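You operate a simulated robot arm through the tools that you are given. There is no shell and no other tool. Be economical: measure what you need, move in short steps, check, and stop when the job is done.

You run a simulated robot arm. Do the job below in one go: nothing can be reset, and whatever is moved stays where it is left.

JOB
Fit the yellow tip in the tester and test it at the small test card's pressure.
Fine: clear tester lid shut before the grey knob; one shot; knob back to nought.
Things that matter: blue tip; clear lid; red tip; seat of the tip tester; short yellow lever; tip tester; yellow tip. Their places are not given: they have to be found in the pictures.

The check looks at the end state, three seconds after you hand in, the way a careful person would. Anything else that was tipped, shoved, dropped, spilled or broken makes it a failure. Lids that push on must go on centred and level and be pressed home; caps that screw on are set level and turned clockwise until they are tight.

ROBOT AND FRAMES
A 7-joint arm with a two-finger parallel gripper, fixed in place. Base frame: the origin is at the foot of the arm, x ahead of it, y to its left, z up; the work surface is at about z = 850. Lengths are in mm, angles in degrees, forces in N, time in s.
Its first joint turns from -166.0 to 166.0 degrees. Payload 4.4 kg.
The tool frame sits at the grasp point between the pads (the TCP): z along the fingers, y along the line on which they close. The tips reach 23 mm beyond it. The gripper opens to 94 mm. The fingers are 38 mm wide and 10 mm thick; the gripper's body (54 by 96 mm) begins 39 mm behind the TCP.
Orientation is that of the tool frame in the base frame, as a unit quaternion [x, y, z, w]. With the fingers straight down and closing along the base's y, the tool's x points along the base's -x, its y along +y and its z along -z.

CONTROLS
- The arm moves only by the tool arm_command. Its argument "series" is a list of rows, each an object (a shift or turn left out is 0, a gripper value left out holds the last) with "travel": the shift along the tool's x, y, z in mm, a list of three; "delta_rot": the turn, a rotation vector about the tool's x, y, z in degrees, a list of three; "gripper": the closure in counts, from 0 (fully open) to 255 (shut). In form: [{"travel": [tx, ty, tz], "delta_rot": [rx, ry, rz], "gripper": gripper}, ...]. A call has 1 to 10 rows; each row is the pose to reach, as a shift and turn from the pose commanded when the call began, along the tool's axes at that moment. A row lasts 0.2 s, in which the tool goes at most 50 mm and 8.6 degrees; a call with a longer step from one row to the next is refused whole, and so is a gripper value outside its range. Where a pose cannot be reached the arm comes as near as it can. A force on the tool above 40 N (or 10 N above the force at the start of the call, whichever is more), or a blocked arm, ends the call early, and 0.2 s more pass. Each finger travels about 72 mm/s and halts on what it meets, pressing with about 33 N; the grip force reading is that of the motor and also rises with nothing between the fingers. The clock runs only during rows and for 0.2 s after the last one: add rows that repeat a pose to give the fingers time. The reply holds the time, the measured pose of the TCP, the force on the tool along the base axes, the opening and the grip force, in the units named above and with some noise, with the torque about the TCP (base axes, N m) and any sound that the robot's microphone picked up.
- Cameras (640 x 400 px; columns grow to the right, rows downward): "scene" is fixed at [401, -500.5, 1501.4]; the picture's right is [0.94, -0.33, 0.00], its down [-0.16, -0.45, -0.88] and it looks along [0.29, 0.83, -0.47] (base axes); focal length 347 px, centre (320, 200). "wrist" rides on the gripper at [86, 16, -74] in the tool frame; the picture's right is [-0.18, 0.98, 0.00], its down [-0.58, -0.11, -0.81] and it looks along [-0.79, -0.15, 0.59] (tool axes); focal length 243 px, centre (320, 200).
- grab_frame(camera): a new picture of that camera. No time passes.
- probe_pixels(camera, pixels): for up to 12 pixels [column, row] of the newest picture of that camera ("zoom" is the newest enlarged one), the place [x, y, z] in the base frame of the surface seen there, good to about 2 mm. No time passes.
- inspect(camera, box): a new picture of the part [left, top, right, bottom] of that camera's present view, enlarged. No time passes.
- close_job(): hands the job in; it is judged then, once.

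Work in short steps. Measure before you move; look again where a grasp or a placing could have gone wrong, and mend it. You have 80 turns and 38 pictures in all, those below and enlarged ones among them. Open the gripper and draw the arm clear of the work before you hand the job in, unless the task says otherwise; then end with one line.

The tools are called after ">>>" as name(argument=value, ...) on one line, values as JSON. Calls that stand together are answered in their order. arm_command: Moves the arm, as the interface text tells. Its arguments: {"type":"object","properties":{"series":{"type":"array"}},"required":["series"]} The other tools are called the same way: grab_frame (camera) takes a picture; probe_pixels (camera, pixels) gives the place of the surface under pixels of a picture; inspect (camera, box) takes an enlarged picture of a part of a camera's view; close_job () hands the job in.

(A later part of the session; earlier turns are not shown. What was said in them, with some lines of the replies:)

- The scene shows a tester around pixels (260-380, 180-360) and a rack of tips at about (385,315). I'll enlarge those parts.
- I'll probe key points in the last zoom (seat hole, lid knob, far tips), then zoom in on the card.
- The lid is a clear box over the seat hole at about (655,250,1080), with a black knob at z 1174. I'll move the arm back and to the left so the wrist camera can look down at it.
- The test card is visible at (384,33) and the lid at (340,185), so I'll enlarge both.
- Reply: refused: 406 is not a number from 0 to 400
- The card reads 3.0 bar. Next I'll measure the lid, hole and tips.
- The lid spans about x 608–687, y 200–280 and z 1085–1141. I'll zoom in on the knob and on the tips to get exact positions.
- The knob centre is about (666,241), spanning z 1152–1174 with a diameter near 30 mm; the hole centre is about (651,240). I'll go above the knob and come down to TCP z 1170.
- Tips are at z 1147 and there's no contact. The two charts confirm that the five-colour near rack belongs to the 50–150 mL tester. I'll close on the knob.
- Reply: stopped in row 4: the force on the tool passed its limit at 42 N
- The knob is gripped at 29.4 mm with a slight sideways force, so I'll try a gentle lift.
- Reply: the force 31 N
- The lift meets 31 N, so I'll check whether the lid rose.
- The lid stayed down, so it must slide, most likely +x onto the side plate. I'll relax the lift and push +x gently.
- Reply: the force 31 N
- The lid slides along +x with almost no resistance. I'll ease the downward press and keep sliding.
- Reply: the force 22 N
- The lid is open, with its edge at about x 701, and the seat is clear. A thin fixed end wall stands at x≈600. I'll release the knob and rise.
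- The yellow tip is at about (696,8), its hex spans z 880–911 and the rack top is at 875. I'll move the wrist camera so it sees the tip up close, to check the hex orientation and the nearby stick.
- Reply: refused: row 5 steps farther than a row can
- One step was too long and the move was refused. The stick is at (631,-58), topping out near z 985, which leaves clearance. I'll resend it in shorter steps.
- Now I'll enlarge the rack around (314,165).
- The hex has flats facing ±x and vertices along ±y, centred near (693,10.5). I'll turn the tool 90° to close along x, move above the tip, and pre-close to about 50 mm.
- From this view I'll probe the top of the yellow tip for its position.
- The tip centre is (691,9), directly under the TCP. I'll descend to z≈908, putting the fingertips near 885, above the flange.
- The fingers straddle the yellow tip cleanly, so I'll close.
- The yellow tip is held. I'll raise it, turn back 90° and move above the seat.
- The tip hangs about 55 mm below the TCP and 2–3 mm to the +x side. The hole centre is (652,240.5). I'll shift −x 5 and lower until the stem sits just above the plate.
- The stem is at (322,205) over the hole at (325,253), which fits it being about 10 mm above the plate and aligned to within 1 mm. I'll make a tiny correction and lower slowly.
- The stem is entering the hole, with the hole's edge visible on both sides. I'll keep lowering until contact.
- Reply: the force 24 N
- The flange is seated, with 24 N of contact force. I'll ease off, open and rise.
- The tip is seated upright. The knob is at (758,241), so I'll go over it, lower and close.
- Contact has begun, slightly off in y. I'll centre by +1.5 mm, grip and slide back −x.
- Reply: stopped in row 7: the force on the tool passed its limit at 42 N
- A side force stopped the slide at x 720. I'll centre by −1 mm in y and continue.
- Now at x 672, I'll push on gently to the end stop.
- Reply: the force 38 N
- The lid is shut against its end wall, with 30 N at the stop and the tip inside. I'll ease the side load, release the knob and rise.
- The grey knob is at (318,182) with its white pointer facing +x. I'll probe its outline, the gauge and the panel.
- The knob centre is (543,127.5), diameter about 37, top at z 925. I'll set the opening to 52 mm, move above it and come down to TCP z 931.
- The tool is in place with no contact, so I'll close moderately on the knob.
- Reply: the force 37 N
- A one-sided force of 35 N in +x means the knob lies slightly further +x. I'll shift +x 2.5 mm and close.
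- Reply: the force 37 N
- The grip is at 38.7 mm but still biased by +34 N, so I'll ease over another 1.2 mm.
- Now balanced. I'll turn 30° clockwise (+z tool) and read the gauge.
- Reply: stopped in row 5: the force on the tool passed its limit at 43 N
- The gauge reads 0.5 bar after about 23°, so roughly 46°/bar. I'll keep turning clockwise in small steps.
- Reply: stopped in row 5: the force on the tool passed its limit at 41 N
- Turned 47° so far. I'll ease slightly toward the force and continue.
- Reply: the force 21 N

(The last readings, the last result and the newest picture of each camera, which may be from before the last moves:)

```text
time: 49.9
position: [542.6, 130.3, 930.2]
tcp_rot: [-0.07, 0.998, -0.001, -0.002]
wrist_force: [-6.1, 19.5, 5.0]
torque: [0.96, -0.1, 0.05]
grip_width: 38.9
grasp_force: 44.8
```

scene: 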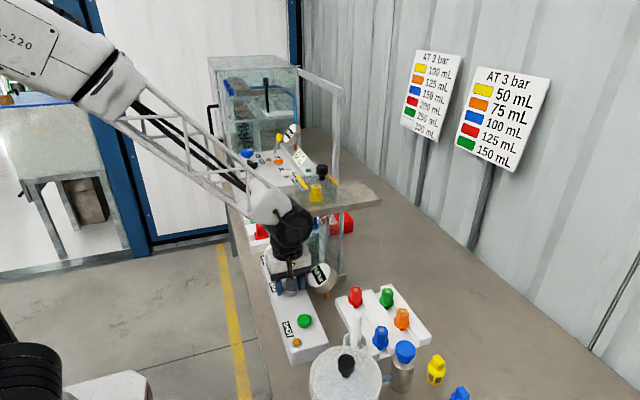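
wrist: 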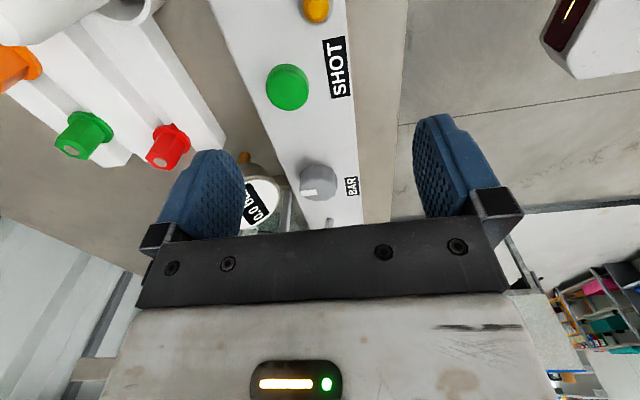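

Turned 82°; I'll follow the +y force by 1 mm and turn another 35°.

>>> arm_command(series=[{"travel": [0, 1, 0]}, {"travel": [0, 1, 0], "delta_rot": [0, 0, 5]}, {"travel": [0, 1, 0], "delta_rot": [0, 0, 10]}, {"travel": [0, 1, 0], "delta_rot": [0, 0, 15]}, {"travel": [0, 1, 0], "delta_rot": [0, 0, 20]}, {"travel": [0, 1, 0], "delta_rot": [0, 0, 25]}, {"travel": [0, 1, 0], "delta_rot": [0, 0, 30]}, {"travel": [0, 1, 0], "delta_rot": [0, 0, 35]}])

>>> inspect(camera="scene", box=[260, 240, 350, 310])

```text
time: 51.7
position: [542.9, 129.4, 931.0]
tcp_rot: [0.23, 0.973, -0.001, -0.001]
wrist_force: [4.7, 15.5, -8.2]
torque: [0.86, 0.17, 0.04]
grip_width: 39.1
grasp_force: 45.2
stopped in row 8: the force on the tool passed its limit at 41 N (the readings are from after the stop); the commanded pose is now the measured one
```

```text
5.71 times, centred on (305, 275) of scene
```

zoom: 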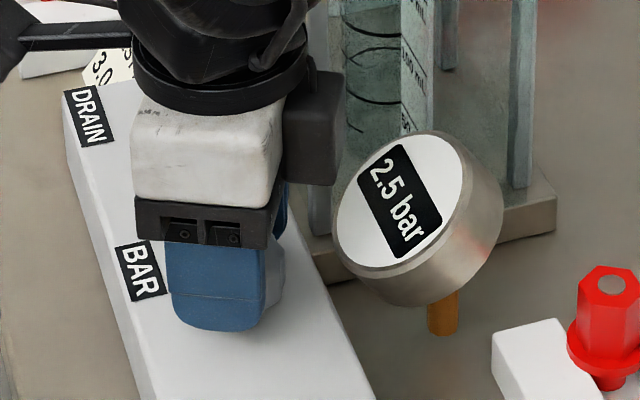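

The gauge reads 2.5 bar at 117°. Turning about 23° more should bring 3.0.

>>> arm_command(series=[{"travel": [0.2, 0.5, 0]}, {"travel": [0.2, 0.5, 0], "delta_rot": [0, 0, 4]}, {"travel": [0.2, 0.5, 0], "delta_rot": [0, 0, 8]}, {"travel": [0.2, 0.5, 0], "delta_rot": [0, 0, 12]}, {"travel": [0.2, 0.5, 0], "delta_rot": [0, 0, 16]}, {"travel": [0.2, 0.5, 0], "delta_rot": [0, 0, 20]}, {"travel": [0.2, 0.5, 0], "delta_rot": [0, 0, 23]}, {"travel": [0.2, 0.5, 0], "delta_rot": [0, 0, 23]}])

```text
time: 53.5
position: [543.8, 131.9, 930.2]
tcp_rot: [0.42, 0.908, -0.002, -0.001]
wrist_force: [36.4, -1.1, -9.5]
torque: [0.08, -0.78, 0.03]
grip_width: 38.6
grasp_force: 45.3
```

Turned about 140°. I'll relax the side load, open gently, lift and read the gauge.

>>> arm_command(series=[{"travel": [-0.7, 0.8, 0]}, {"travel": [-0.7, 0.8, 0]}, {"travel": [-0.7, 0.8, 0], "gripper": 150}, {"travel": [-0.7, 0.8, 0], "gripper": 110}, {"travel": [-0.7, 0.8, 0], "gripper": 110}, {"travel": [-0.7, 0.8, -15]}, {"travel": [-0.7, 0.8, -40]}, {"travel": [-0.7, 0.8, -80]}])

>>> inspect(camera="scene", box=[270, 240, 360, 310])

```text
time: 55.3
position: [544.9, 130.5, 1009.7]
tcp_rot: [0.419, 0.908, -0.002, -0.002]
wrist_force: [-0.2, -0.2, -0.2]
torque: [0.02, -0.03, -0.04]
grip_width: 53.5
grasp_force: 0.0
```

```text
5.71 times, centred on (315, 275) of scene
```

zoom: 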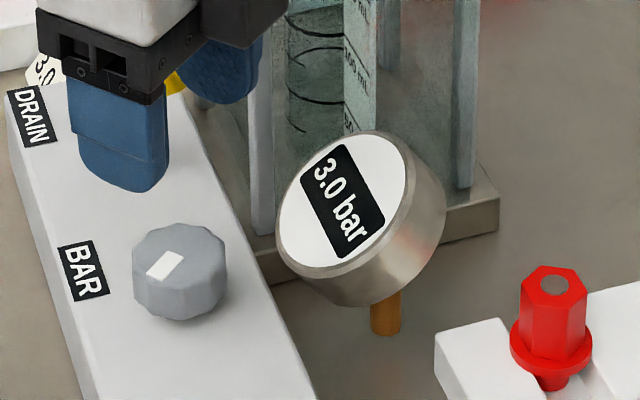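

The gauge shows 3.0 bar and the lid is shut. Next is SHOT at about (545.5,22), top z 916. I'll close the fingers and hover above it.

>>> arm_command(series=[{"travel": [-30, -25, 0], "gripper": 255}, {"travel": [-60, -50, 0], "gripper": 255}, {"travel": [-83, -70, 0]}, {"travel": [-83, -70, 20]}, {"travel": [-83, -70, 45]}, {"travel": [-83, -70, 60]}, {"travel": [-83, -70, 60]}])

>>> inspect(camera="scene", box=[260, 270, 350, 360])

```text
time: 56.9
position: [545.6, 23.0, 951.6]
tcp_rot: [0.419, 0.908, -0.002, 0.0]
wrist_force: [-0.2, -0.9, 0.9]
torque: [-0.01, 0.01, -0.01]
grip_width: 0.1
grasp_force: 32.7
```

```text
4.44 times, centred on (305, 315) of scene
```

zoom: 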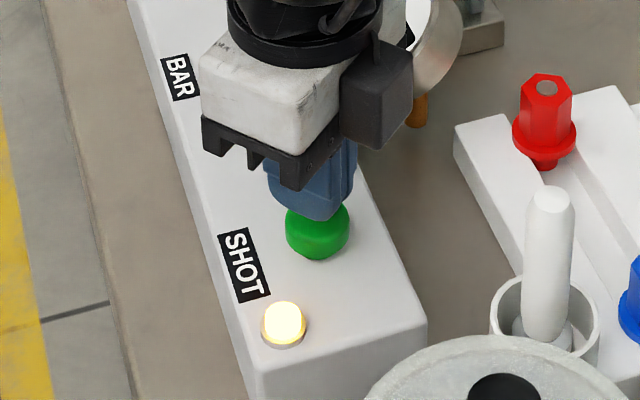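

The fingers are over the button and the amber lamp is lit, so the tester is ready. I'll press down once.

>>> arm_command(series=[{"travel": [0, 0, 6]}, {"travel": [0, 0, 10]}, {"travel": [0, 0, 13]}, {"travel": [0, 0, 15]}, {"travel": [0, 0, 17]}, {"travel": [0, 0, 19]}])

```text
time: 58.3
position: [545.7, 22.8, 931.6]
tcp_rot: [0.42, 0.908, -0.002, 0.0]
wrist_force: [0.9, -0.9, 2.7]
torque: [-0.02, -0.03, -0.03]
grip_width: 0.1
grasp_force: 33.1
heard: click
```

A click was heard, so the shot was taken. I'll lift straight off and wait a moment for it to run.

>>> arm_command(series=[{"travel": [0, 0, -10]}, {"travel": [0, 0, -40]}, {"travel": [0, 0, -78]}, {"travel": [0, 0, -78]}, {"travel": [0, 0, -78]}, {"travel": [0, 0, -78]}, {"travel": [0, 0, -78]}, {"travel": [0, 0, -78]}, {"travel": [0, 0, -78]}, {"travel": [0, 0, -78]}])

>>> inspect(camera="scene", box=[245, 170, 385, 360])

```text
time: 60.5
position: [546.0, 22.7, 1008.9]
tcp_rot: [0.419, 0.908, -0.002, 0.0]
wrist_force: [1.2, -0.6, 1.1]
torque: [0.02, 0.01, -0.02]
grip_width: 0.0
grasp_force: 33.1
```

```text
2.11 times, centred on (315, 265) of scene
```

zoom: 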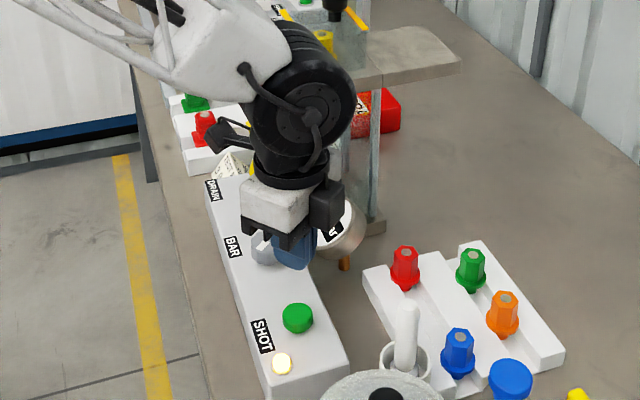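

Fingers lifted clear. Next I'll return to the grey knob at the same yaw, with the fingers open to 53 mm.

>>> arm_command(series=[{"travel": [28, 23, 0], "gripper": 110}, {"travel": [56, 46, 0]}, {"travel": [82.8, 69, 0]}, {"travel": [82.8, 69, 25]}, {"travel": [82.8, 69, 50]}, {"travel": [82.8, 69, 68]}, {"travel": [82.8, 69, 78.5]}, {"travel": [82.8, 69, 78.5], "gripper": 150}, {"travel": [82.8, 69, 78.5], "gripper": 200}, {"travel": [82.8, 69, 78.5], "gripper": 200}])

```text
time: 62.7
position: [543.6, 129.8, 930.1]
tcp_rot: [0.419, 0.908, -0.001, 0.0]
wrist_force: [8.8, 13.0, -12.1]
torque: [0.62, -0.07, 0.02]
grip_width: 38.9
grasp_force: 44.6
stopped in row 10: the force on the tool passed its limit at 42 N (the readings are from after the stop); the commanded pose is now the measured one
```

Gripped at 38.9 mm. I'll turn counter-clockwise in small steps.

>>> arm_command(series=[{"travel": [0.2, 0.8, 0]}, {"travel": [0.2, 0.8, 0], "delta_rot": [0, 0, -5]}, {"travel": [0.2, 0.8, 0], "delta_rot": [0, 0, -10]}, {"travel": [0.2, 0.8, 0], "delta_rot": [0, 0, -15]}, {"travel": [0.2, 0.8, 0], "delta_rot": [0, 0, -20]}, {"travel": [0.2, 0.8, 0], "delta_rot": [0, 0, -25]}, {"travel": [0.2, 0.8, 0], "delta_rot": [0, 0, -30]}, {"travel": [0.2, 0.8, 0], "delta_rot": [0, 0, -35]}, {"travel": [0.2, 0.8, 0], "delta_rot": [0, 0, -40]}])

>>> arm_command(series=[{"delta_rot": [0, 0, -5]}, {"delta_rot": [0, 0, -10]}, {"delta_rot": [0, 0, -15]}, {"delta_rot": [0, 0, -20]}, {"delta_rot": [0, 0, -25]}, {"delta_rot": [0, 0, -30]}])

```text
time: 64.7
position: [543.5, 130.0, 931.5]
tcp_rot: [0.101, 0.995, -0.001, -0.001]
wrist_force: [-0.6, -7.7, -0.1]
torque: [-0.13, -0.06, 0.01]
grip_width: 39.0
grasp_force: 45.0
stopped in row 9: the force on the tool passed its limit at 42 N (the readings are from after the stop); the commanded pose is now the measured one
```

```text
time: 66.2
position: [545.3, 129.9, 931.7]
tcp_rot: [-0.159, 0.987, 0.0, -0.002]
wrist_force: [1.4, -8.6, 0.3]
torque: [-0.22, -0.06, 0.01]
grip_width: 38.6
grasp_force: 44.9
stopped in row 6: the force on the tool passed its limit at 41 N (the readings are from after the stop); the commanded pose is now the measured one
```

Yaw is −18°, leaving 72° to go. I'll continue with a small −y easing.

>>> arm_command(series=[{"travel": [0, -0.6, 0]}, {"travel": [0, -0.6, 0], "delta_rot": [0, 0, -5]}, {"travel": [0, -0.6, 0], "delta_rot": [0, 0, -10]}, {"travel": [0, -0.6, 0], "delta_rot": [0, 0, -15]}, {"travel": [0, -0.6, 0], "delta_rot": [0, 0, -20]}, {"travel": [0, -0.6, 0], "delta_rot": [0, 0, -25]}, {"travel": [0, -0.6, 0], "delta_rot": [0, 0, -30]}, {"travel": [0, -0.6, 0], "delta_rot": [0, 0, -35]}])

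>>> arm_command(series=[{"delta_rot": [0, 0, -5]}, {"delta_rot": [0, 0, -10]}, {"delta_rot": [0, 0, -15]}, {"delta_rot": [0, 0, -20]}, {"delta_rot": [0, 0, -25]}])

```text
time: 68.0
position: [544.9, 129.5, 931.2]
tcp_rot: [-0.449, 0.894, -0.001, -0.002]
wrist_force: [-6.9, 19.3, 4.3]
torque: [0.96, -0.55, -0.03]
grip_width: 39.0
grasp_force: 45.0
```

```text
time: 69.2
position: [544.9, 128.9, 931.0]
tcp_rot: [-0.632, 0.775, -0.002, -0.002]
wrist_force: [8.9, 21.8, -8.5]
torque: [-0.25, 0.16, -0.02]
grip_width: 38.9
grasp_force: 45.3
```

At yaw −78°, I'll turn the final 13° toward the zero stop.

>>> arm_command(series=[{"travel": [-0.5, 0, 0], "delta_rot": [0, 0, -4]}, {"travel": [-0.5, 0, 0], "delta_rot": [0, 0, -8]}, {"travel": [-0.5, 0, 0], "delta_rot": [0, 0, -11]}, {"travel": [-0.5, 0, 0], "delta_rot": [0, 0, -13]}, {"travel": [-0.5, 0, 0], "delta_rot": [0, 0, -13]}])

>>> inspect(camera="scene", box=[260, 240, 350, 310])

```text
time: 70.4
position: [545.4, 129.6, 931.3]
tcp_rot: [0.715, -0.699, 0.0, 0.001]
wrist_force: [14.0, -9.3, 10.1]
torque: [0.13, -0.18, -0.98]
grip_width: 38.7
grasp_force: 45.1
```

```text
5.71 times, centred on (305, 275) of scene
```

zoom: 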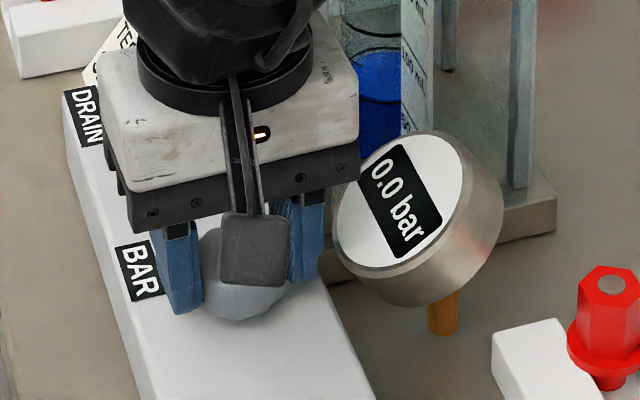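

The gauge reads 0.0 bar against the stop, and blue liquid shows in the cylinder. I'll release the knob and rise clear.

>>> arm_command(series=[{"gripper": 180}, {"gripper": 110}, {"gripper": 110}, {"travel": [0, 0, -15], "gripper": 110}, {"travel": [0, 0, -45]}, {"travel": [0, 0, -90]}, {"travel": [0, 0, -135], "gripper": 0}, {"travel": [40, 0, -160]}, {"travel": [85, 0, -180]}, {"travel": [130, 0, -200]}])

>>> grab_frame(camera="scene")

```text
time: 72.6
position: [546.1, 0.6, 1131.6]
tcp_rot: [0.715, -0.699, 0.001, 0.0]
wrist_force: [-0.1, 0.0, 0.6]
torque: [0.02, 0.02, -0.03]
grip_width: 94.1
grasp_force: 0.1
```

```text
0 pictures are left
```

scene: 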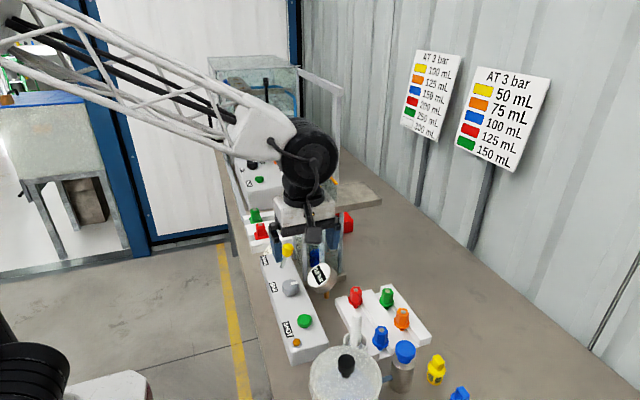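

The lamp is off, the knob is at zero, the other objects in view look unmoved and the arm is clear with the gripper open. I'm handing in.

>>> close_job()

```text
The job is handed in.
```

The yellow tip is in the seat with the lid shut; I fired one shot at 3.0 bar, turned the knob back to 0.0 bar, and drew the arm clear with the gripper open.
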